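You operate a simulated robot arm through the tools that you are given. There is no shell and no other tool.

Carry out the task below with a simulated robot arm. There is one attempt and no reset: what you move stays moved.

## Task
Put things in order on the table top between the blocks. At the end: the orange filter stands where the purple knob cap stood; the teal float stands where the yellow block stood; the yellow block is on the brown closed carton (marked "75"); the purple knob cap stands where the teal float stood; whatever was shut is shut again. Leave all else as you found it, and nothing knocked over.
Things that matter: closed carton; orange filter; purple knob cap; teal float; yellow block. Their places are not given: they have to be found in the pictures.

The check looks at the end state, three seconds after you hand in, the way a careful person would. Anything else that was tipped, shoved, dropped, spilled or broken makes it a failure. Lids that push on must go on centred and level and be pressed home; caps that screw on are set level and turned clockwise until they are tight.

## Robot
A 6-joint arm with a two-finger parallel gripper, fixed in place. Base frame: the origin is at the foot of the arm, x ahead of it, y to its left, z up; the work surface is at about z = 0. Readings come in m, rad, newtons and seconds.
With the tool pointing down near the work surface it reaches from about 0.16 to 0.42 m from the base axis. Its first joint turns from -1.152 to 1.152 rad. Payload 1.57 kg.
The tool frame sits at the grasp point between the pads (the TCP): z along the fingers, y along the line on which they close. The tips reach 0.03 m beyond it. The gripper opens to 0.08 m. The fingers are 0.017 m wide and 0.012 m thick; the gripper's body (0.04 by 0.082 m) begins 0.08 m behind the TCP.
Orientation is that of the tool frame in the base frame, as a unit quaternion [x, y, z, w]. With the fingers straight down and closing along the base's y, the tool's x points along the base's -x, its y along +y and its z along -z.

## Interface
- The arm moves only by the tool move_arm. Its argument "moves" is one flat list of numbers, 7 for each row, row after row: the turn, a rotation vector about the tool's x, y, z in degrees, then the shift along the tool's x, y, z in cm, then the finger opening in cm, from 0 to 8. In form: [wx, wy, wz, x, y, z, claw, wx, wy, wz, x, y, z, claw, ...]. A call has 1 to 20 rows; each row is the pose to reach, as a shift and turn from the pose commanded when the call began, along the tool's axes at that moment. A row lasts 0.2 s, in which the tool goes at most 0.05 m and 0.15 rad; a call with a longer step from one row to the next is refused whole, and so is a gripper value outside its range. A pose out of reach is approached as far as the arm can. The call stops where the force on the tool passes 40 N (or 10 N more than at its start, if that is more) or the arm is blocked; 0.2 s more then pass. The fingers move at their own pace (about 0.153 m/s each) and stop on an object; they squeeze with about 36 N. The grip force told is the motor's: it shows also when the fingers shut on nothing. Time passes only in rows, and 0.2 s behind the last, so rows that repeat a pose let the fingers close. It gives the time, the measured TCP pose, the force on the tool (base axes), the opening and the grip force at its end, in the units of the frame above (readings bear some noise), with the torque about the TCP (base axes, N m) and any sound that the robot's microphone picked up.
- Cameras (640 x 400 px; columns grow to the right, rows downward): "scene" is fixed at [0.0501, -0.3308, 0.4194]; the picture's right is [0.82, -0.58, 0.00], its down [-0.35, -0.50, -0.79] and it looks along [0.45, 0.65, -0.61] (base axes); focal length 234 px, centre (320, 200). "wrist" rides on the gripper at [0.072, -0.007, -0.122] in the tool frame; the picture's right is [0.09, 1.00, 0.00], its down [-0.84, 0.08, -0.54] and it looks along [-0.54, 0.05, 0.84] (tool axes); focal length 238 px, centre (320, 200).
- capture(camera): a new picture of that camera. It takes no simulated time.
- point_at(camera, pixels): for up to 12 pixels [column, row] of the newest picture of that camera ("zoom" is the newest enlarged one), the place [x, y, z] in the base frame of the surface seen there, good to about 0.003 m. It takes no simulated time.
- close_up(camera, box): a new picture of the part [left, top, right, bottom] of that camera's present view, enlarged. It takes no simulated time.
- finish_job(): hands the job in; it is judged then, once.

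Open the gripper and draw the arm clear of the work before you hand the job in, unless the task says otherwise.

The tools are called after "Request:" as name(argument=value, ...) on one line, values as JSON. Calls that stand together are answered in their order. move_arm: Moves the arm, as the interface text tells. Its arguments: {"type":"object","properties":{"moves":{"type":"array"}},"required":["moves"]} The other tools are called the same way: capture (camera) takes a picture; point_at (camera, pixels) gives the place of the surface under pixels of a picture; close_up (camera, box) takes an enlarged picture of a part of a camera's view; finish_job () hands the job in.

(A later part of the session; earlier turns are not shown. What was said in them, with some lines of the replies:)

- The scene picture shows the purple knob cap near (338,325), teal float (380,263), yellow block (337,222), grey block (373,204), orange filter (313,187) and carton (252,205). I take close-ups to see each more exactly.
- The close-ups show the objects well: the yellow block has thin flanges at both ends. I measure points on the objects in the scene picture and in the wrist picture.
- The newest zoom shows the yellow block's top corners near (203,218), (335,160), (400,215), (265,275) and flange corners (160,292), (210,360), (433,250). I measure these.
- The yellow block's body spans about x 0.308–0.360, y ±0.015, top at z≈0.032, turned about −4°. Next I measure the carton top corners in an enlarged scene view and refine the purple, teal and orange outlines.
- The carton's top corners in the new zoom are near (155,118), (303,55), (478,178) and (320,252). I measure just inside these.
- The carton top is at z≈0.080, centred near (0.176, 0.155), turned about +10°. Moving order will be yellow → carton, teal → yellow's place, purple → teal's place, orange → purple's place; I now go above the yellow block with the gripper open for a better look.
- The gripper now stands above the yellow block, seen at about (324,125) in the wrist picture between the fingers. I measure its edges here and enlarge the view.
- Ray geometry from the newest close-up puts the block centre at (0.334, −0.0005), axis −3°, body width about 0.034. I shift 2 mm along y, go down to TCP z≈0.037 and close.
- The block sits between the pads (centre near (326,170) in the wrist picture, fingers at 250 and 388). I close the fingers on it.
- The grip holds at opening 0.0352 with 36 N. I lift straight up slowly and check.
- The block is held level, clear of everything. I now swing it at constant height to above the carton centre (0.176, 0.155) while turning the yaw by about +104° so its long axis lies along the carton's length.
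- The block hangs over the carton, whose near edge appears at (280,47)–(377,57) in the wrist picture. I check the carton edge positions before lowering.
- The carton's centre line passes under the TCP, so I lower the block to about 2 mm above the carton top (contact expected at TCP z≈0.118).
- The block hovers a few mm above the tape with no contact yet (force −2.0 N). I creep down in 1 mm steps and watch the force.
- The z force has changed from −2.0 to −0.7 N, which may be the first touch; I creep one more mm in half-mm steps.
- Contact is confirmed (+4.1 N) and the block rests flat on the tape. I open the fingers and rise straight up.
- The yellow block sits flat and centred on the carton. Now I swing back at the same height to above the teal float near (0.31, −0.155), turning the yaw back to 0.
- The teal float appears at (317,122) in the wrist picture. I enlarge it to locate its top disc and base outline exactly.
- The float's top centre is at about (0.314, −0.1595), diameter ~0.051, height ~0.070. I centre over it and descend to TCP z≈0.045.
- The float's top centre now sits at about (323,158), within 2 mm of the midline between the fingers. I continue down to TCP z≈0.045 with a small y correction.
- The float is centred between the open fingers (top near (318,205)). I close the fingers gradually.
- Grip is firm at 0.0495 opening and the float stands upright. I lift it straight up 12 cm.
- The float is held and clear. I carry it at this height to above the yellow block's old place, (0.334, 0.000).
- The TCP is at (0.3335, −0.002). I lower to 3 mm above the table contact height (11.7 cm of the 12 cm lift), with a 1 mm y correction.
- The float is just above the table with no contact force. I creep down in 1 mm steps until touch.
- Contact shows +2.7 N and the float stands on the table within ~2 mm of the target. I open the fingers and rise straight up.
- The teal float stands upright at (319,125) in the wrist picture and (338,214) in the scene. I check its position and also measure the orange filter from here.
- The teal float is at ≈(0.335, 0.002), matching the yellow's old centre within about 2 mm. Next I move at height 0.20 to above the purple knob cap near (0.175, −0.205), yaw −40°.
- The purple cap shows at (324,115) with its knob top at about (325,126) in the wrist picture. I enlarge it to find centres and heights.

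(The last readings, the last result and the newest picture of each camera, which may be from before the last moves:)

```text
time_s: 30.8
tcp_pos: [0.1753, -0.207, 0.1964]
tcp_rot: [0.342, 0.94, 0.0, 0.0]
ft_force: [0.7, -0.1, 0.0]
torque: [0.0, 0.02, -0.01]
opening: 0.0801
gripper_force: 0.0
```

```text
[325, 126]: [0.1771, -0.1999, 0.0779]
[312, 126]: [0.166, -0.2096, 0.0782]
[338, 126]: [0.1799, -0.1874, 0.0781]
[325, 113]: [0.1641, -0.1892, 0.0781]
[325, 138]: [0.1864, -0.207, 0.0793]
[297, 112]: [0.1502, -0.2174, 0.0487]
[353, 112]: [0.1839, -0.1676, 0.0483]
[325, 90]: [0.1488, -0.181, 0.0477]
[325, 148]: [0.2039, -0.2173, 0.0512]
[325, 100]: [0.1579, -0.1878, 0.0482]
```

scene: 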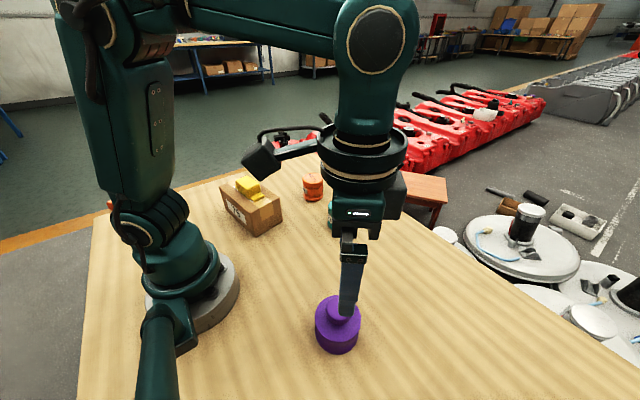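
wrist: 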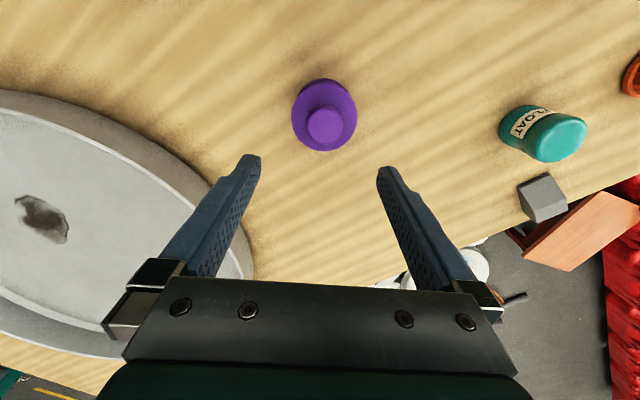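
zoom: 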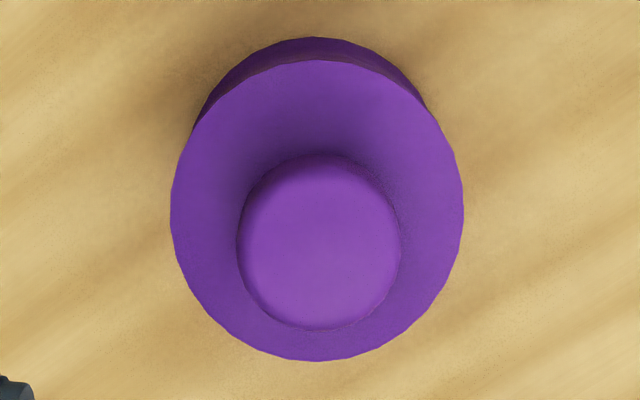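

Rays give the purple cap's centre at about (0.173, −0.200), disc top z≈0.049, knob Ø≈0.036 with top z≈0.078. I shift over the knob and come down to TCP z≈0.10 for a check.

Request:
move_arm(moves=[0, 0, 0, 0.3, 0.2, 2, 7, 0, 0, 0, 0.6, 0.38, 5, 6.5, 0, 0, 0, 0.6, 0.38, 8, 6, 0, 0, 0, 0.6, 0.38, 9.6, 6, 0, 0, 0, 0.6, 0.38, 9.6, 6])

Request:
capture(camera="wrist")

Request:
close_up(camera="scene", box=[280, 240, 400, 360])

```text
time_s: 32.0
tcp_pos: [0.1741, -0.1985, 0.099]
tcp_rot: [0.342, 0.94, 0.001, 0.0]
ft_force: [0.5, -0.2, 0.0]
torque: [-0.03, -0.01, 0.0]
opening: 0.0601
gripper_force: 0.1
```

```text
taken
```

wrist: 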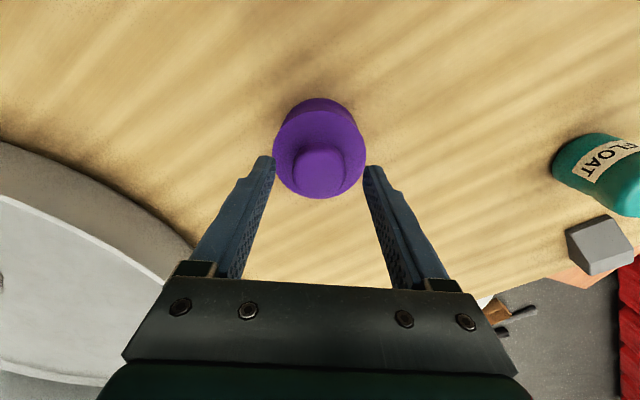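

```text
3.33 times, centred on (340, 300) of scene
```

zoom: 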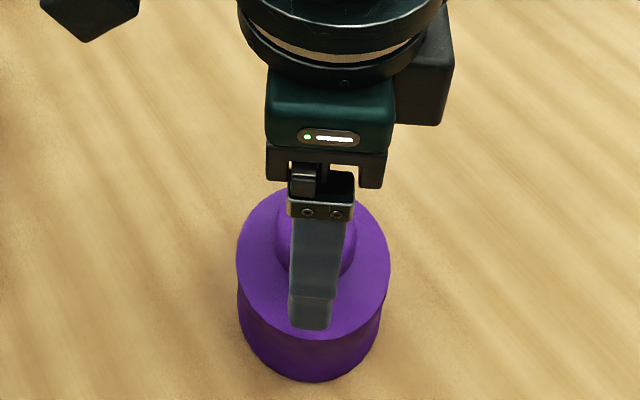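

The knob now sits between the fingertips, near (319,172). I enlarge to check centring before going lower.

Request:
close_up(camera="wrist", box=[250, 90, 390, 210])

```text
3.33 times, centred on (320, 150) of wrist
```

zoom: 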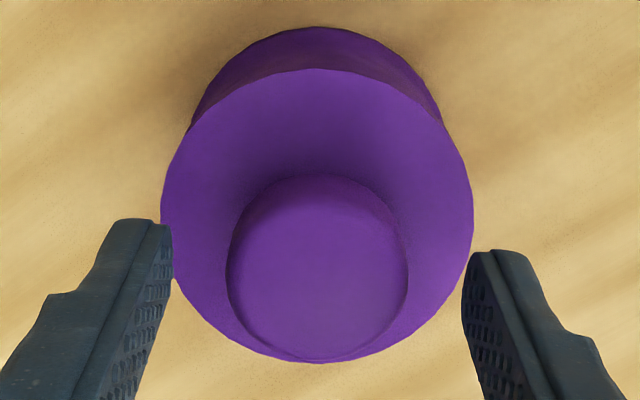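

The knob's top centre comes out within 1 mm of the tool axis. I lower 1.5 cm so the tips sit about 5 mm above the disc, then close on the knob.

Request:
move_arm(moves=[0, 0, 0, 0, -0.05, 0.7, 6, 0, 0, 0, 0, -0.05, 1.4, 6, 0, 0, 0, 0, -0.05, 1.5, 6, 0, 0, 0, 0, -0.05, 1.5, 6])

Request:
capture(camera="wrist")

Request:
close_up(camera="scene", box=[280, 240, 400, 360])

```text
time_s: 33.0
tcp_pos: [0.1749, -0.1991, 0.085]
tcp_rot: [0.342, 0.94, 0.002, 0.0]
ft_force: [-0.8, -0.2, 0.0]
torque: [-0.05, 0.02, -0.02]
opening: 0.0601
gripper_force: 0.1
```

```text
taken
```

wrist: 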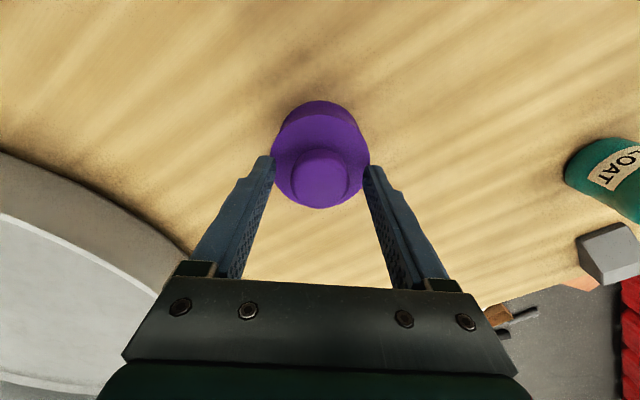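

```text
3.33 times, centred on (340, 300) of scene
```

zoom: 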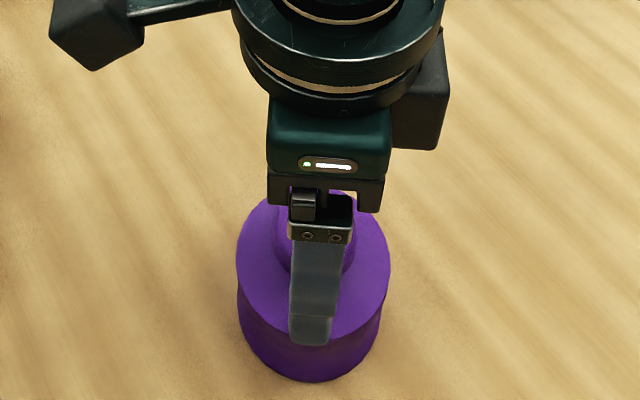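

No contact so far, TCP z=0.085 with tips about 6 mm above the disc. I close on the knob.

Request:
move_arm(moves=[0, 0, 0, 0, 0, 0.1, 5, 0, 0, 0, 0, 0, 0.1, 4, 0, 0, 0, 0, 0, 0.1, 2.5, 0, 0, 0, 0, 0, 0.1, 2.5, 0, 0, 0, 0, 0, 0.1, 2.5])

Request:
capture(camera="wrist")

Request:
close_up(camera="scene", box=[280, 240, 400, 360])

```text
time_s: 34.2
tcp_pos: [0.1747, -0.199, 0.0839]
tcp_rot: [0.342, 0.94, 0.001, 0.001]
ft_force: [-0.2, -0.7, 0.8]
torque: [-0.06, 0.0, -0.04]
opening: 0.0362
gripper_force: 35.5
```

```text
taken
```

wrist: 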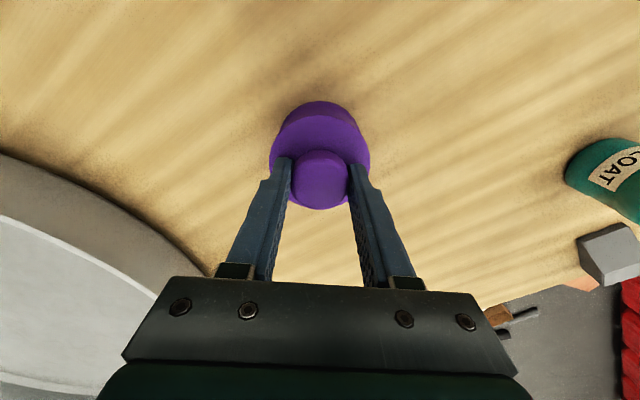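

```text
3.33 times, centred on (340, 300) of scene
```

zoom: 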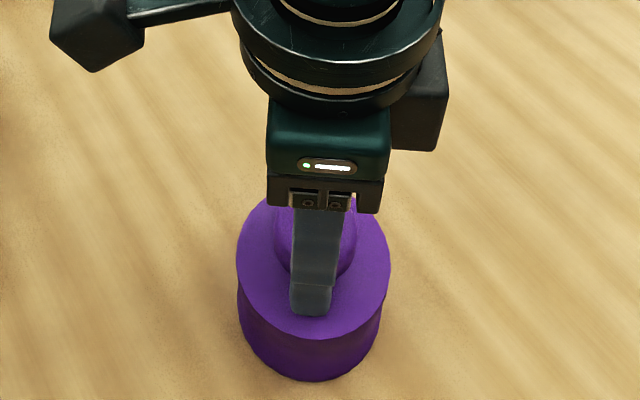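

Grip holds at 0.0362 on the knob. I lift by 3 cm first and look whether the whole piece comes along.

Request:
move_arm(moves=[0, 0, 0, 0, 0, -0.5, 2.5, 0, 0, 0, 0, 0, -1, 2.5, 0, 0, 0, 0, 0, -2, 2.5, 0, 0, 0, 0, 0, -3, 2.5, 0, 0, 0, 0, 0, -3, 2.5])

Request:
capture(camera="wrist")

Request:
close_up(camera="scene", box=[280, 240, 400, 360])

```text
time_s: 35.4
tcp_pos: [0.1751, -0.1996, 0.114]
tcp_rot: [0.342, 0.94, 0.001, 0.001]
ft_force: [0.6, 0.6, -0.3]
torque: [-0.02, 0.03, 0.02]
opening: 0.0361
gripper_force: 36.4
```

```text
taken
```

wrist: 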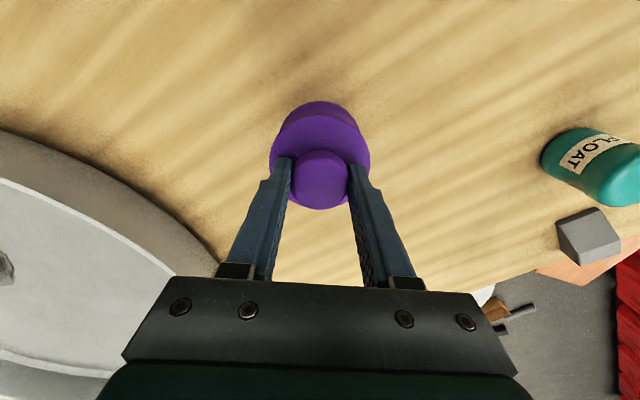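

```text
3.33 times, centred on (340, 300) of scene
```

zoom: 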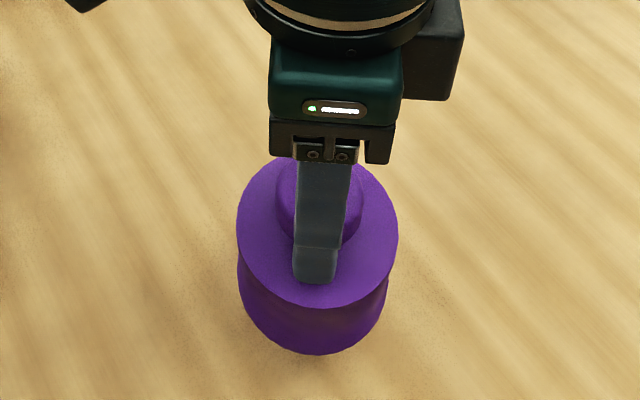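

The whole purple piece lifts as one, leaving nothing behind. I raise it 5 cm more and carry it to the float's old place, (0.313, −0.1595).

Request:
move_arm(moves=[0, 0, 0, 0, 0, -2.5, 2.5, 0, 0, 0, 0, 0, -5, 2.5, 0, 0, 0, -1.34, 1.99, -5, 2.5, 0, 0, 0, -2.68, 3.97, -5, 2.5, 0, 0, 0, -4.03, 5.96, -5, 2.5, 0, 0, 0, -5.37, 7.95, -5, 2.5, 0, 0, 0, -6.71, 9.93, -5, 2.5, 0, 0, 0, -8.05, 11.92, -5, 2.5, 0, 0, 0, -8.05, 11.92, -5, 2.5, 0, 0, 0, -8.05, 11.92, -5, 2.5])

Request:
capture(camera="wrist")

Request:
capture(camera="scene")

```text
time_s: 37.6
tcp_pos: [0.3135, -0.1621, 0.1635]
tcp_rot: [0.341, 0.94, 0.001, 0.0]
ft_force: [0.5, -0.9, -0.6]
torque: [-0.01, 0.0, 0.02]
opening: 0.0362
gripper_force: 35.9
```

```text
taken
```

wrist: 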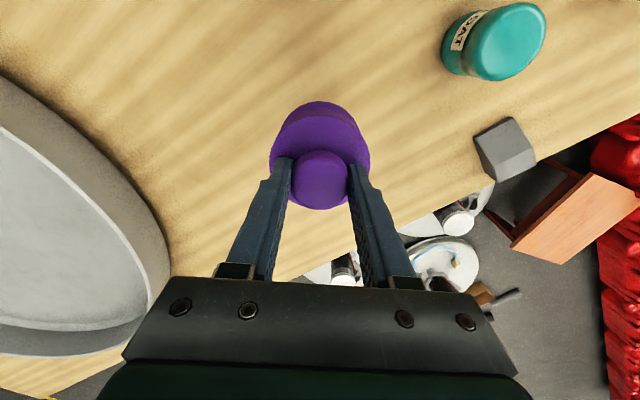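

```text
taken
```

scene: 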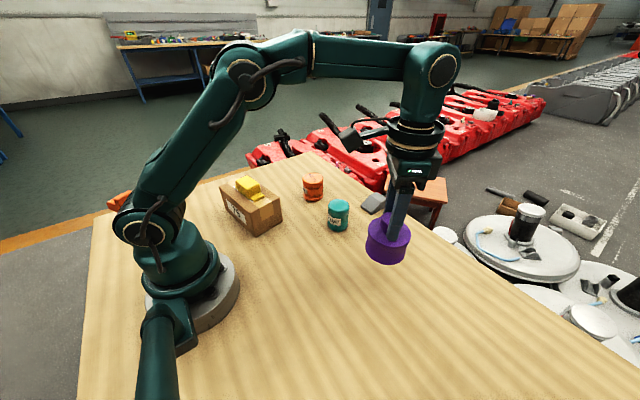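

The purple's old place is bare wood, and the cap hangs over the target (TCP 0.3135, −0.162). I lower 7.6 of the 8 cm lifted, and shift 1 mm towards +y.

Request:
move_arm(moves=[0, 0, 0, 0.05, 0.1, 2.5, 2.5, 0, 0, 0, 0.05, 0.1, 5, 2.5, 0, 0, 0, 0.05, 0.1, 7, 2.5, 0, 0, 0, 0.05, 0.1, 7.6, 2.5, 0, 0, 0, 0.05, 0.1, 7.6, 2.5])

Request:
close_up(camera="scene", box=[320, 190, 440, 300])

```text
time_s: 38.8
tcp_pos: [0.3136, -0.159, 0.0861]
tcp_rot: [0.342, 0.94, 0.001, 0.0]
ft_force: [-0.1, 1.3, 0.5]
torque: [0.0, 0.01, 0.01]
opening: 0.0361
gripper_force: 35.7
```

```text
3.64 times, centred on (380, 245) of scene
```

zoom: 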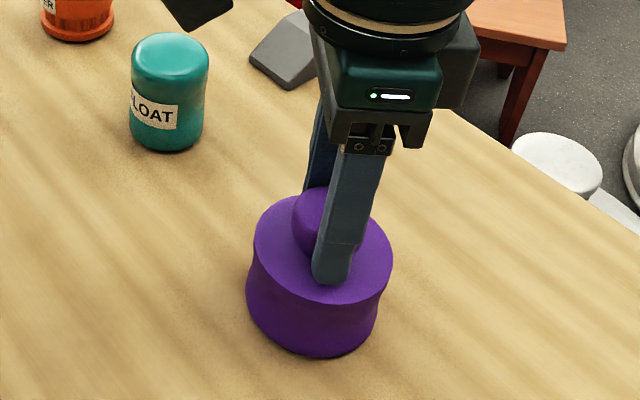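

Now at (0.3136, −0.159, 0.086), nearly on the table. I creep down in 1 mm steps until touch.

Request:
move_arm(moves=[0, 0, 0, 0, 0, 0.1, 2.5, 0, 0, 0, 0, 0, 0.2, 2.5, 0, 0, 0, 0, 0, 0.3, 2.5, 0, 0, 0, 0, 0, 0.3, 2.5])

```text
time_s: 39.8
tcp_pos: [0.3124, -0.1578, 0.0836]
tcp_rot: [0.341, 0.94, 0.001, 0.0]
ft_force: [0.4, 0.7, 0.1]
torque: [-0.01, 0.02, -0.02]
opening: 0.0358
gripper_force: 36.3
```

The force is still about zero, so contact is not yet sure. I go down two more half-mm steps.

Request:
move_arm(moves=[0, 0, 0, 0, 0, 0.05, 2.5, 0, 0, 0, 0, 0, 0.1, 2.5, 0, 0, 0, 0, 0, 0.1, 2.5])

```text
time_s: 40.6
tcp_pos: [0.3119, -0.1588, 0.0845]
tcp_rot: [0.342, 0.94, 0.0, 0.0]
ft_force: [0.0, 0.0, -0.4]
torque: [-0.01, 0.02, 0.0]
opening: 0.0361
gripper_force: 35.6
```

Still no clear contact at the original grip height. I continue in half-mm steps for another 1 mm.

Request:
move_arm(moves=[0, 0, 0, 0, 0, 0.05, 2.5, 0, 0, 0, 0, 0, 0.1, 2.5, 0, 0, 0, 0, 0, 0.1, 2.5])

Request:
close_up(camera="scene", box=[340, 220, 420, 290])

```text
time_s: 41.4
tcp_pos: [0.3126, -0.1592, 0.0834]
tcp_rot: [0.341, 0.94, 0.0, -0.001]
ft_force: [-1.2, 2.0, 4.8]
torque: [0.0, 0.13, -0.08]
opening: 0.0358
gripper_force: 35.7
```

```text
5.71 times, centred on (380, 255) of scene
```

zoom: 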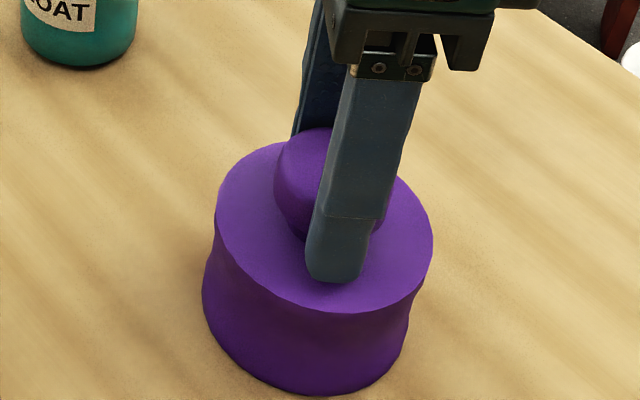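

Contact is clear now (+4.8 N), the cap is on the table at ≈(0.3126, −0.159). I release and rise straight up.

Request:
move_arm(moves=[0, 0, 0, 0, 0, 0, 4.5, 0, 0, 0, 0, 0, 0, 5.5, 0, 0, 0, 0, 0, 0, 6, 0, 0, 0, 0, 0, 0, 6, 0, 0, 0, 0, 0, -1, 6, 0, 0, 0, 0, 0, -3, 6, 0, 0, 0, 0, 0, -6, 6, 0, 0, 0, 0, 0, -9, 7, 0, 0, 0, 0, 0, -12, 8, 0, 0, 0, 0, 0, -12, 8])

Request:
capture(camera="wrist")

Request:
capture(camera="scene")

```text
time_s: 43.6
tcp_pos: [0.313, -0.1585, 0.2026]
tcp_rot: [0.342, 0.94, 0.001, 0.0]
ft_force: [-0.7, 0.2, -0.8]
torque: [-0.04, 0.01, 0.0]
opening: 0.0802
gripper_force: 0.0
```

```text
taken
```

wrist: 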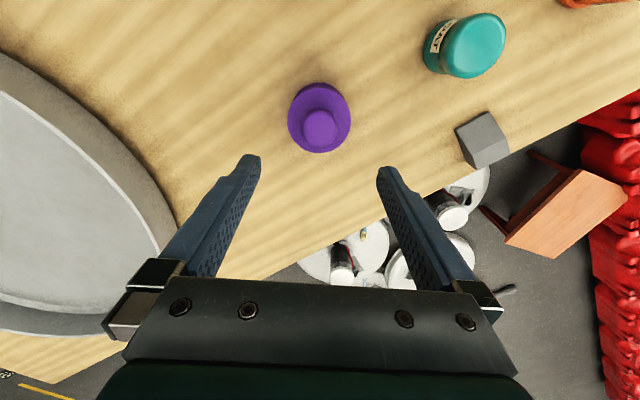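

```text
taken
```

scene: 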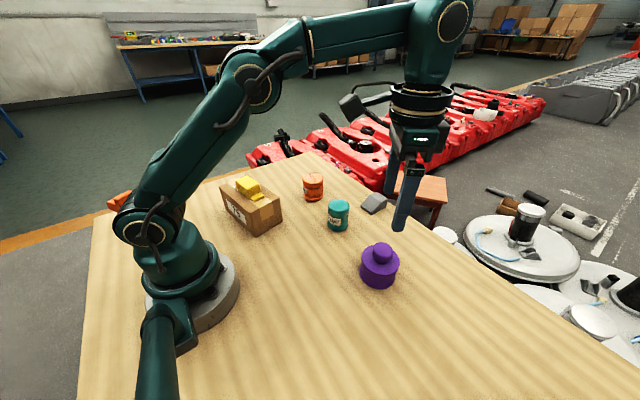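

The purple cap stands upright at the float's old place. Now I go at height to above the orange filter near (0.351, 0.138), turning yaw back to 0.

Request:
move_arm(moves=[0, 0, -4, 1.62, 2.52, 0, 8, 0, 0, -8, 3.23, 5.03, 0, 8, 0, 0, -12, 4.85, 7.55, 0, 8, 0, 0, -16, 6.46, 10.06, 0, 8, 0, 0, -20, 8.08, 12.58, 0, 8, 0, 0, -24, 9.7, 15.09, 0, 8, 0, 0, -28, 11.31, 17.61, 0.5, 8, 0, 0, -32, 12.93, 20.12, 1, 8, 0, 0, -36, 14.54, 22.64, 1.5, 8, 0, 0, -40, 16.16, 25.15, 2, 8, 0, 0, -40, 16.16, 25.15, 2, 8, 0, 0, -40, 16.16, 25.15, 2, 8])

Request:
capture(camera="wrist")

Request:
capture(camera="scene")

```text
time_s: 46.2
tcp_pos: [0.3492, 0.1405, 0.1813]
tcp_rot: [0.0, 1.0, 0.001, 0.0]
ft_force: [-0.1, 0.0, 0.0]
torque: [0.0, 0.01, 0.01]
opening: 0.0801
gripper_force: 0.1
```

```text
taken
```

wrist: 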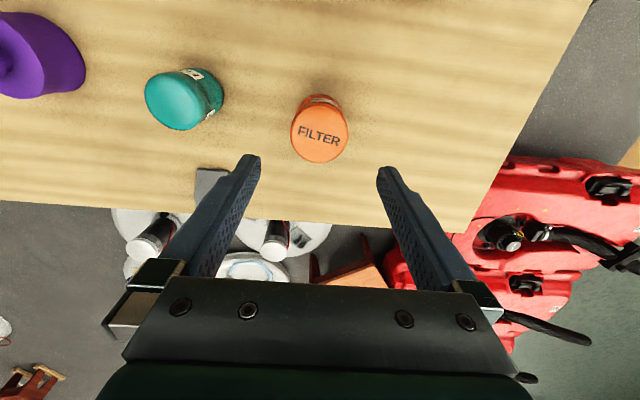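

```text
taken
```

scene: 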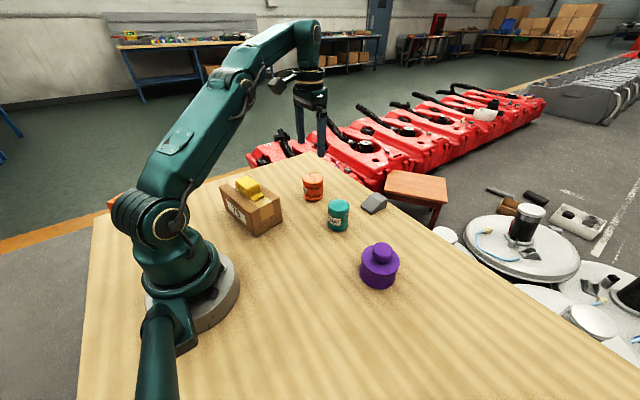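

The orange filter is at about (320,133) in the wrist picture. I enlarge it to find its centre and width.

Request:
close_up(camera="wrist", box=[270, 80, 370, 180])

Request:
point_at(camera="wrist", pixels=[[319, 135], [297, 135], [341, 135], [319, 112], [319, 158], [320, 98]])

Request:
close_up(camera="scene", box=[290, 160, 340, 210])

```text
4.00 times, centred on (320, 130) of wrist
```

zoom: 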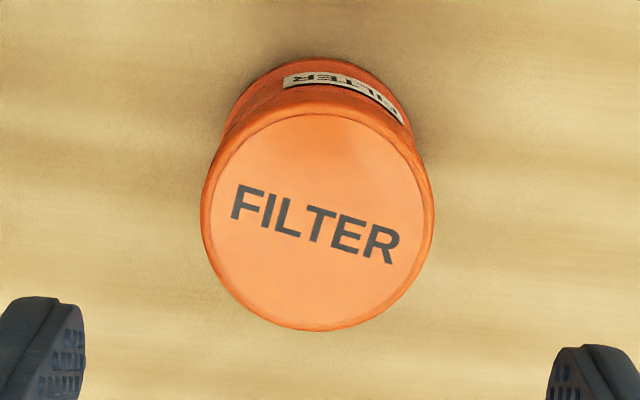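

```text
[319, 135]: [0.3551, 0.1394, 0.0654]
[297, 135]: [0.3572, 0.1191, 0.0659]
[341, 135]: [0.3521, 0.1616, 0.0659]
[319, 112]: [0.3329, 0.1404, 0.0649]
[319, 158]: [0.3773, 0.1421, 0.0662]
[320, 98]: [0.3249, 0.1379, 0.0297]
```

```text
8.00 times, centred on (315, 185) of scene
```

zoom: 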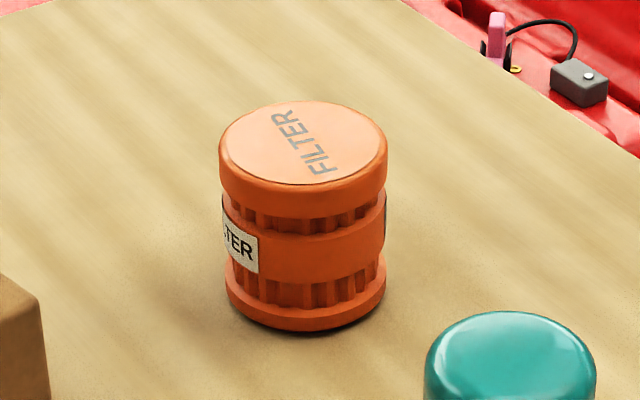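

The filter's top centre is at about (0.353, 0.1395), Ø≈0.059, height 0.0655. I shift over it, descend 6.5 cm and check centring.

Request:
move_arm(moves=[0, 0, 0, -0.35, -0.08, 2, 8, 0, 0, 0, -0.35, -0.08, 4, 8, 0, 0, 0, -0.35, -0.08, 6.5, 8, 0, 0, 0, -0.35, -0.08, 6.5, 8])

Request:
capture(camera="wrist")

Request:
close_up(camera="wrist", box=[250, 90, 390, 230])

```text
time_s: 47.2
tcp_pos: [0.3526, 0.1388, 0.1204]
tcp_rot: [0.001, 1.0, 0.001, 0.001]
ft_force: [-0.1, -0.2, -0.6]
torque: [-0.01, -0.03, 0.01]
opening: 0.0799
gripper_force: 0.1
```

```text
taken
```

wrist: 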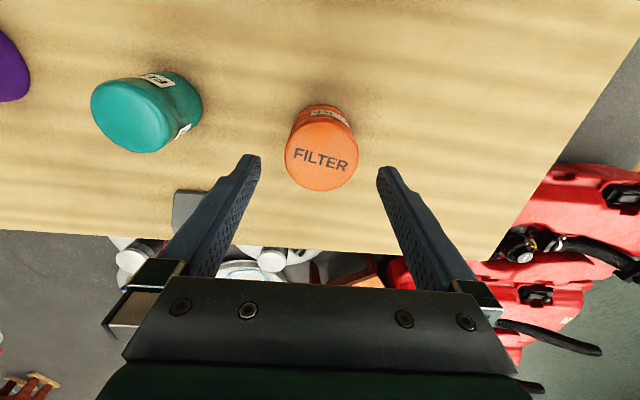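

```text
2.86 times, centred on (320, 160) of wrist
```

zoom: 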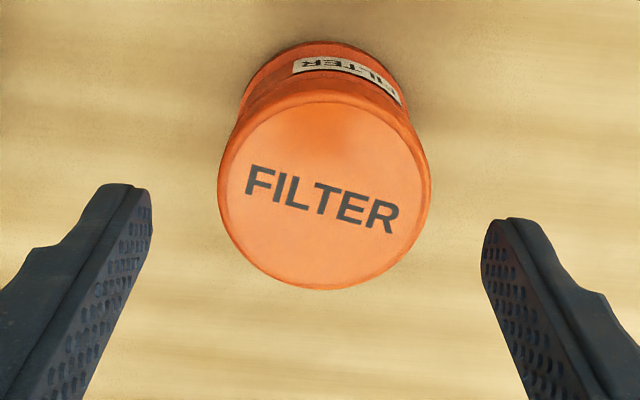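

The filter's centre is within 2 mm of the tool axis. I correct by −1.5 mm (tool x) and +1 mm (tool y) and go down to TCP z≈0.045.

Request:
move_arm(moves=[0, 0, 0, -0.13, 0.08, 2, 8, 0, 0, 0, -0.13, 0.08, 4, 8, 0, 0, 0, -0.13, 0.08, 6, 8, 0, 0, 0, -0.13, 0.08, 7.2, 8, 0, 0, 0, -0.13, 0.08, 7.2, 8])

Request:
capture(camera="wrist")

Request:
close_up(camera="scene", box=[270, 130, 390, 230])

```text
time_s: 48.4
tcp_pos: [0.3551, 0.1387, 0.0447]
tcp_rot: [0.001, 1.0, 0.001, 0.001]
ft_force: [0.0, -0.7, -0.4]
torque: [0.02, 0.02, 0.0]
opening: 0.08
gripper_force: 0.0
```

```text
taken
```

wrist: 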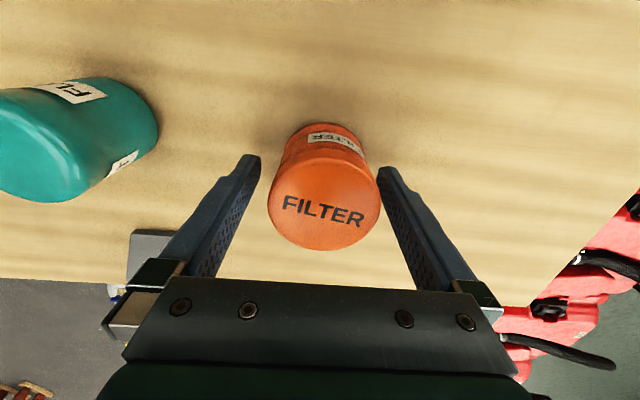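

```text
4.00 times, centred on (330, 180) of scene
```

zoom: 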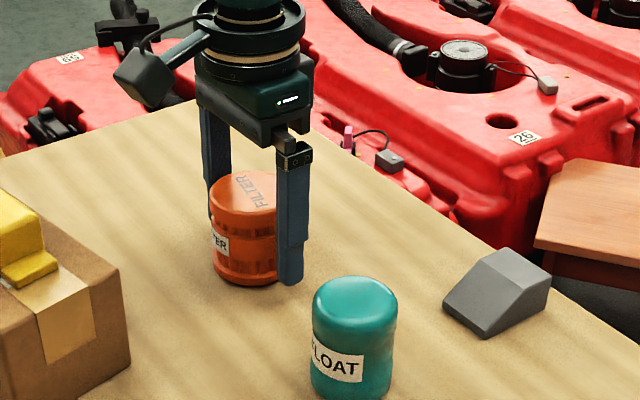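

The filter lies between the fingers (outline 268–381 versus midline 319), about 1 mm off. I correct that and close gradually.

Request:
move_arm(moves=[0, 0, 0, 0, 0.12, 0.1, 7.5, 0, 0, 0, 0, 0.12, 0.1, 6.8, 0, 0, 0, 0, 0.12, 0.1, 6.2, 0, 0, 0, 0, 0.12, 0.1, 5, 0, 0, 0, 0, 0.12, 0.1, 5, 0, 0, 0, 0, 0.12, 0.1, 5])

Request:
capture(camera="wrist")

Request:
close_up(camera="scene", box=[270, 130, 390, 230])

```text
time_s: 49.8
tcp_pos: [0.3547, 0.139, 0.0452]
tcp_rot: [0.0, 1.0, 0.001, 0.001]
ft_force: [0.0, 0.1, 0.5]
torque: [-0.02, -0.01, 0.02]
opening: 0.0578
gripper_force: 36.2
```

```text
taken
```

wrist: 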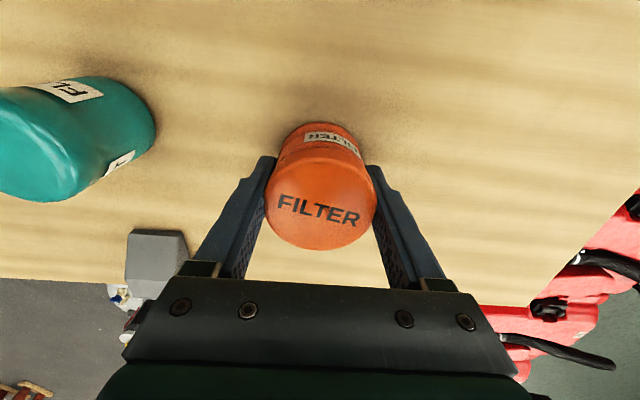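

```text
4.00 times, centred on (330, 180) of scene
```

zoom: 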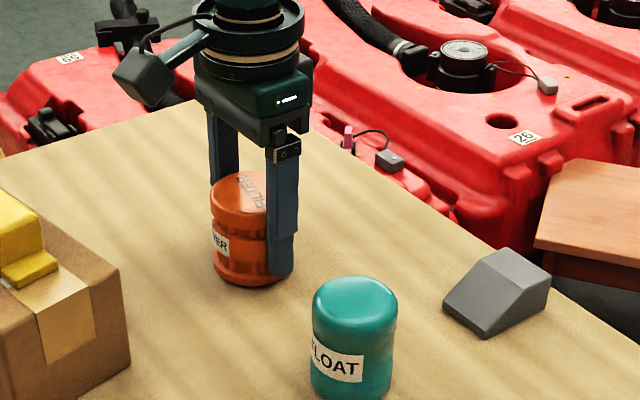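

The filter is gripped at 0.0578 and upright. I lift it straight up 13 cm.

Request:
move_arm(moves=[0, 0, 0, 0, 0, -1, 5, 0, 0, 0, 0, 0, -3, 5, 0, 0, 0, 0, 0, -6, 5, 0, 0, 0, 0, 0, -9, 5, 0, 0, 0, 0, 0, -12, 5, 0, 0, 0, 0, 0, -13, 5, 0, 0, 0, 0, 0, -13, 5])

Request:
capture(camera="scene")

Request:
capture(camera="wrist")

```text
time_s: 51.4
tcp_pos: [0.3566, 0.1418, 0.1746]
tcp_rot: [0.0, 1.0, 0.002, 0.001]
ft_force: [-0.2, -0.2, -1.0]
torque: [-0.04, 0.01, -0.03]
opening: 0.0575
gripper_force: 36.3
```

```text
taken
```

scene: 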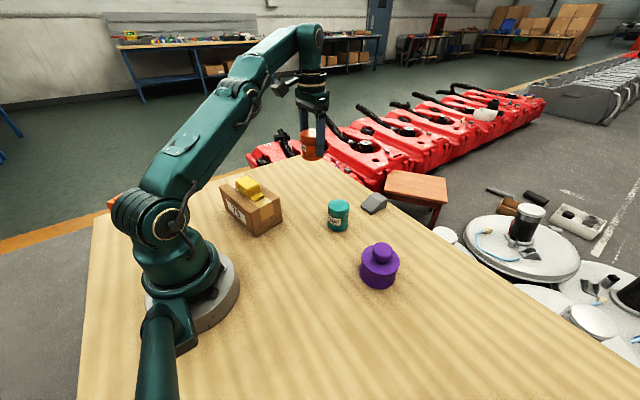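

```text
taken
```

wrist: 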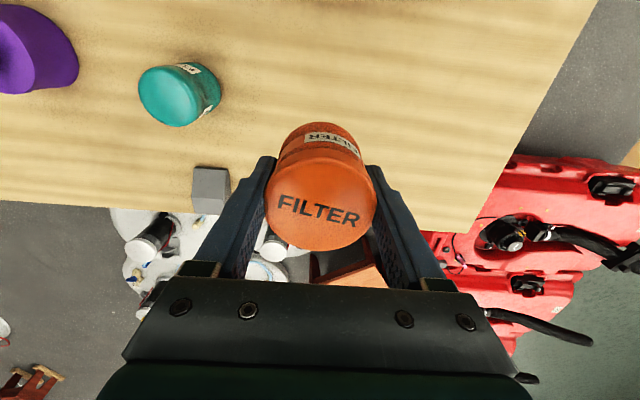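

The filter hangs cleanly and its spot is bare. I carry it at this height to above the purple cap's old place (0.174, −0.199), turning yaw to −40°.

Request:
move_arm(moves=[0, 0, 3.33, 1.51, -2.83, 0, 5, 0, 0, 6.67, 3.02, -5.65, 0, 5, 0, 0, 10, 4.53, -8.48, 0, 5, 0, 0, 13.33, 6.04, -11.3, 0, 5, 0, 0, 16.67, 7.55, -14.13, 0, 5, 0, 0, 20, 9.07, -16.95, 0, 5, 0, 0, 23.33, 10.58, -19.78, 0, 5, 0, 0, 26.67, 12.09, -22.6, 0, 5, 0, 0, 30, 13.6, -25.43, 0, 5, 0, 0, 33.33, 15.11, -28.25, 0, 5, 0, 0, 36.67, 16.62, -31.08, 0, 5, 0, 0, 40, 18.13, -33.9, 0, 5, 0, 0, 40, 18.13, -33.9, 0, 5, 0, 0, 40, 18.13, -33.9, 0, 5])

Request:
capture(camera="wrist")

Request:
capture(camera="scene")

```text
time_s: 54.4
tcp_pos: [0.1723, -0.1975, 0.1756]
tcp_rot: [0.342, 0.94, 0.001, 0.0]
ft_force: [0.1, -0.8, 0.3]
torque: [0.01, 0.02, 0.02]
opening: 0.0573
gripper_force: 35.9
```

```text
taken
```

wrist: 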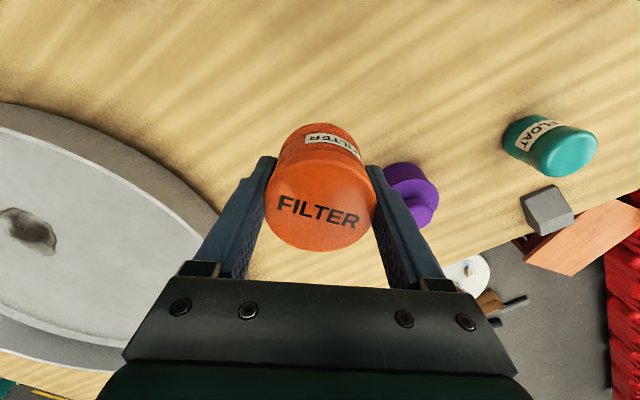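

```text
taken
```

scene: 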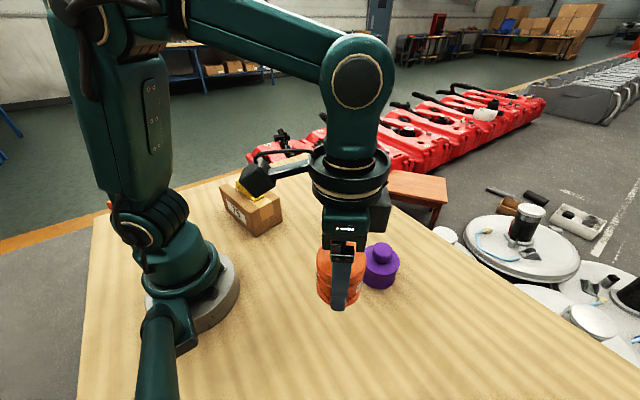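

TCP is at (0.1723, −0.1975), within 2 mm of target; purple is well clear at ~0.14 m. I lower 12.6 of the 13 cm with a 1.5 mm correction.

Request:
move_arm(moves=[0, 0, 0, -0.15, 0, 3, 5, 0, 0, 0, -0.15, 0, 6, 5, 0, 0, 0, -0.15, 0, 9, 5, 0, 0, 0, -0.15, 0, 11.5, 5, 0, 0, 0, -0.15, 0, 12.6, 5, 0, 0, 0, -0.15, 0, 12.6, 5])

Request:
close_up(camera="scene", box=[280, 240, 400, 360])

```text
time_s: 55.8
tcp_pos: [0.175, -0.1992, 0.0479]
tcp_rot: [0.342, 0.94, 0.001, 0.001]
ft_force: [-0.9, 0.6, -0.3]
torque: [-0.01, 0.0, 0.02]
opening: 0.0573
gripper_force: 36.0
```

```text
3.33 times, centred on (340, 300) of scene
```

zoom: 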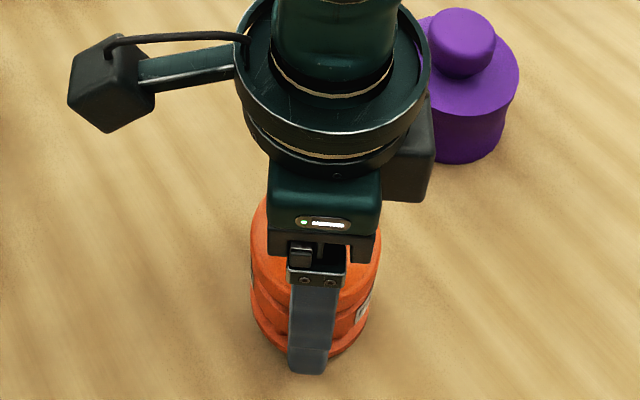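

The filter is about 4 mm above the table with no contact. I creep down 3 mm in 1 mm steps.

Request:
move_arm(moves=[0, 0, 0, 0, 0, 0.1, 5, 0, 0, 0, 0, 0, 0.2, 5, 0, 0, 0, 0, 0, 0.3, 5, 0, 0, 0, 0, 0, 0.3, 5])

```text
time_s: 56.8
tcp_pos: [0.1742, -0.2, 0.0454]
tcp_rot: [0.342, 0.94, 0.001, 0.0]
ft_force: [-0.4, -1.2, 0.6]
torque: [0.0, 0.01, 0.0]
opening: 0.0572
gripper_force: 35.6
```

No clear contact yet (+0.6 N). I go another 1 mm in half-mm steps.

Request:
move_arm(moves=[0, 0, 0, 0, 0, 0.05, 5, 0, 0, 0, 0, 0, 0.1, 5, 0, 0, 0, 0, 0, 0.1, 5])

```text
time_s: 57.6
tcp_pos: [0.1756, -0.1991, 0.0448]
tcp_rot: [0.342, 0.94, 0.001, 0.0]
ft_force: [0.3, -0.1, -0.7]
torque: [-0.03, 0.0, 0.0]
opening: 0.0574
gripper_force: 36.1
```

Still no contact at the original grip height. I take one more 1 mm in half-mm steps.

Request:
move_arm(moves=[0, 0, 0, 0, 0, 0.05, 5, 0, 0, 0, 0, 0, 0.1, 5, 0, 0, 0, 0, 0, 0.1, 5])

Request:
close_up(camera="scene", box=[300, 290, 380, 360])

```text
time_s: 58.4
tcp_pos: [0.1748, -0.2002, 0.0438]
tcp_rot: [0.342, 0.94, 0.0, 0.0]
ft_force: [-0.4, -0.1, -0.3]
torque: [0.01, 0.03, 0.0]
opening: 0.0572
gripper_force: 36.0
```

```text
5.71 times, centred on (340, 325) of scene
```

zoom: 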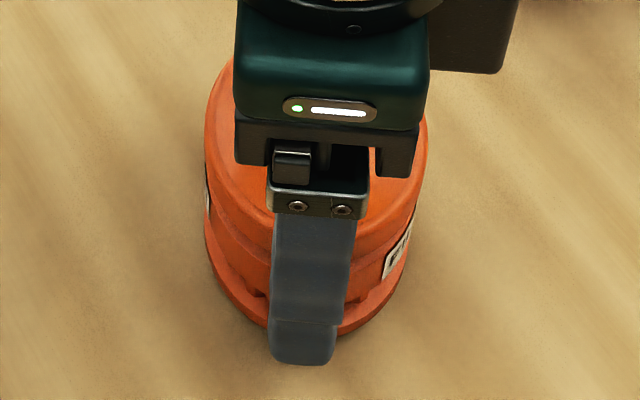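

No contact force yet; the arm's commanded height differs slightly across its reach. I keep creeping by half-mm steps for 1 mm more.

Request:
move_arm(moves=[0, 0, 0, 0, 0, 0.05, 5, 0, 0, 0, 0, 0, 0.1, 5, 0, 0, 0, 0, 0, 0.1, 5])

```text
time_s: 59.2
tcp_pos: [0.1761, -0.2004, 0.043]
tcp_rot: [0.342, 0.94, 0.001, 0.001]
ft_force: [-3.1, 1.5, 27.6]
torque: [0.01, 0.06, 0.11]
opening: 0.0573
gripper_force: 35.9
```

Contact is firm now (27.6 N), a bit more than needed. I back off 0.7 mm to relieve it and read the force before releasing.

Request:
move_arm(moves=[0, 0, 0, 0, 0, -0.04, 5, 0, 0, 0, 0, 0, -0.07, 5, 0, 0, 0, 0, 0, -0.07, 5])

Request:
close_up(camera="scene", box=[300, 290, 380, 360])

```text
time_s: 60.0
tcp_pos: [0.1766, -0.1995, 0.0436]
tcp_rot: [0.342, 0.94, 0.001, 0.001]
ft_force: [-0.7, -1.0, 9.5]
torque: [-0.23, -0.1, -0.02]
opening: 0.0573
gripper_force: 36.4
```

```text
5.71 times, centred on (340, 325) of scene
```

zoom: 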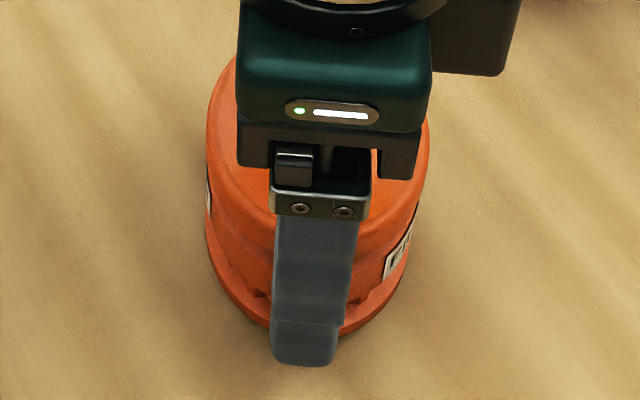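

The load dropped to 9.5 N, so the filter stands on the table. I open the fingers slowly and then rise straight up.

Request:
move_arm(moves=[0, 0, 0, 0, 0, -0.02, 6, 0, 0, 0, 0, 0, -0.02, 6.8, 0, 0, 0, 0, 0, -0.02, 8, 0, 0, 0, 0, 0, -0.02, 8, 0, 0, 0, 0, 0, -1, 8, 0, 0, 0, 0, 0, -3, 8, 0, 0, 0, 0, 0, -6, 8, 0, 0, 0, 0, 0, -9, 8, 0, 0, 0, 0, 0, -12, 8, 0, 0, 0, 0, 0, -15, 8, 0, 0, 0, 0, 0, -15, 8])

Request:
capture(camera="wrist")

Request:
capture(camera="scene")

```text
time_s: 62.4
tcp_pos: [0.1749, -0.2, 0.1933]
tcp_rot: [0.342, 0.94, 0.001, 0.0]
ft_force: [-0.2, 1.2, 0.6]
torque: [-0.03, -0.02, 0.01]
opening: 0.08
gripper_force: 0.1
```

```text
taken
```

wrist: 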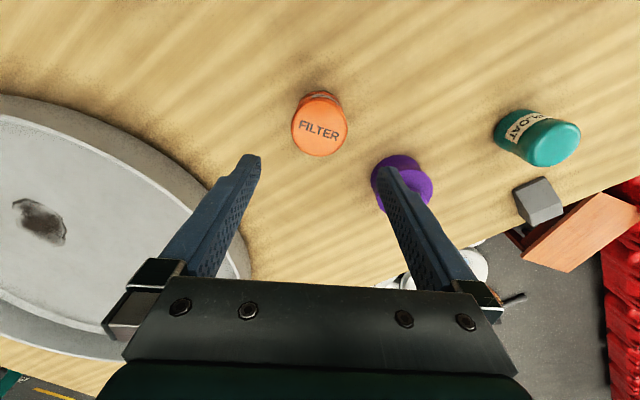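

```text
taken
```

scene: 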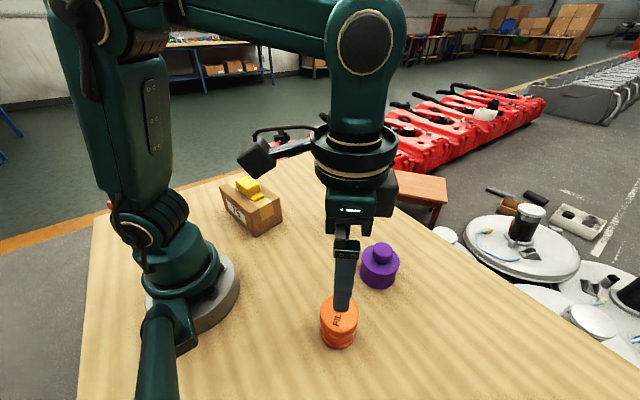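

The filter stands upright at the purple's old spot. I move the arm back to about its starting pose so all objects can be seen and checked.

Request:
move_arm(moves=[0, 0, 0, 0, 0, -4, 8, 0, 0, -6.67, 0.1, 2.56, -4, 8, 0, 0, -13.33, 0.2, 5.11, -4, 8, 0, 0, -20, 0.3, 7.67, -4, 8, 0, 0, -26.67, 0.4, 10.23, -4, 8, 0, 0, -33.33, 0.5, 12.78, -4, 8, 0, 0, -40, 0.6, 15.34, -4, 8, 0, 0, -40, 0.6, 15.34, -4, 8])

Request:
capture(camera="wrist")

Request:
capture(camera="scene")

```text
time_s: 64.2
tcp_pos: [0.2677, -0.0789, 0.2353]
tcp_rot: [-0.001, 1.0, 0.0, 0.0]
ft_force: [-0.1, 0.0, 0.5]
torque: [-0.02, 0.01, -0.01]
opening: 0.0803
gripper_force: 0.0
```

```text
taken
```

wrist: 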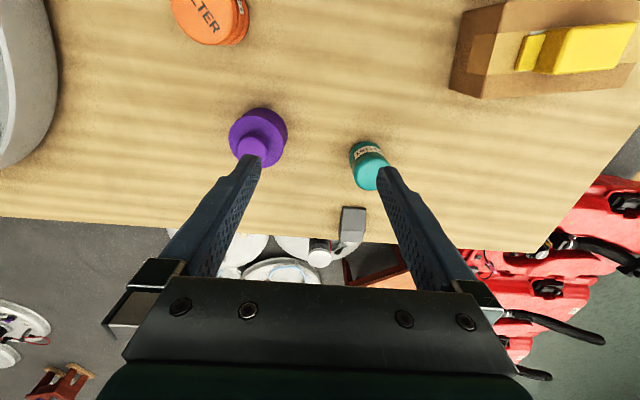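

```text
taken
```

scene: 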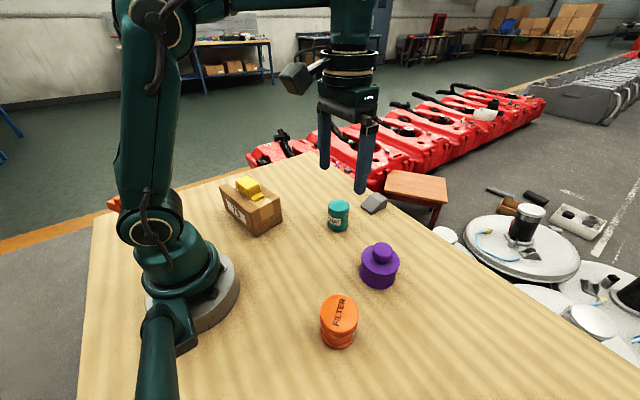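

All four objects stand in their new places: orange (338,322), purple (380,266), teal (338,215), yellow on the carton (250,188). I verify positions with close-ups and point measurements.

Request:
close_up(camera="scene", box=[300, 180, 420, 360])

Request:
point_at(camera="scene", pixels=[[339, 311], [322, 311], [356, 311], [339, 299], [339, 322], [382, 248], [382, 254], [338, 207], [328, 208], [348, 208], [242, 183], [373, 200]])

Request:
close_up(camera="scene", box=[210, 165, 300, 245])

```text
2.22 times, centred on (360, 270) of scene
```

zoom: 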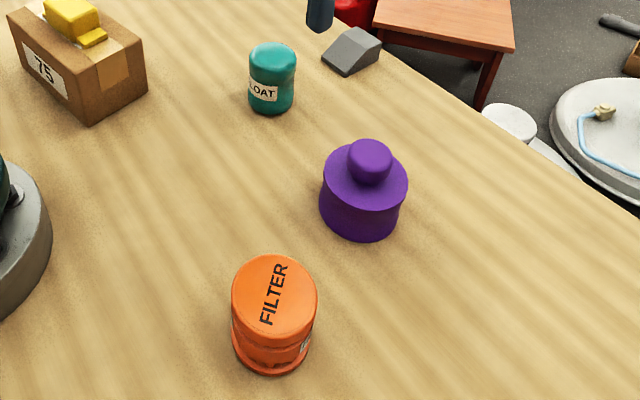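

```text
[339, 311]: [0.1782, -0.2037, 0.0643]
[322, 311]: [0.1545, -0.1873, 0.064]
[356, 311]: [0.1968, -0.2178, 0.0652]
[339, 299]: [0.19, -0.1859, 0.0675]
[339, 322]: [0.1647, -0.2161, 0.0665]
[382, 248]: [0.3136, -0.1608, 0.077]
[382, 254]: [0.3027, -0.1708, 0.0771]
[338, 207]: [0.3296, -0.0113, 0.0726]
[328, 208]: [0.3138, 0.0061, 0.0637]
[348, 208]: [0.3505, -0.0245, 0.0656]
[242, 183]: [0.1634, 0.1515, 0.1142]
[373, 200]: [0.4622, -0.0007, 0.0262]
```

```text
5.00 times, centred on (255, 205) of scene
```

zoom: 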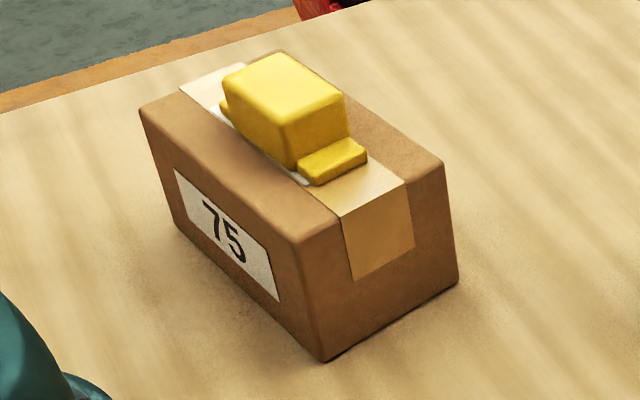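

The orange filter is at ≈(0.176, −0.202), purple ≈(0.312, −0.160) and teal ≈(0.334, 0.000). The yellow block lies flat on the shut carton, and the grey block has not moved. The gripper is open and clear, so I hand the job in.

Request:
finish_job()

```text
The job is handed in.
```

I moved all four objects to their new places and handed the job in. I have no verdict from the check yet. In the last pictures everything stood upright. These are the final positions I measured, in metres:

| Object | Now stands | Target | Measured position | Difference |
|---|---|---|---|---|
| Orange filter | where the purple knob cap stood | (0.174, −0.199) | (0.176, −0.202) | about 4 mm |
| Purple knob cap | where the teal float stood | (0.313, −0.160) | (0.312, −0.160) | about 1 mm |
| Teal float | where the yellow block stood | (0.334, 0.000) | (0.334, 0.000) | about 2 mm at most |
| Yellow block | on the carton marked "75" | centre of the carton top | flat and centred, along the carton's length | — |

- **Accuracy:** the position readings are only good to about 3 mm, so the differences are rough.
- **Filter placement:** I pressed the filter onto the table with about 28 N for a moment before easing off and letting go. It shows no sign of damage or tilt.
- **Everything else:** the carton was never opened, and I saw no change in the grey block. The gripper is open and the arm is back near its starting pose.
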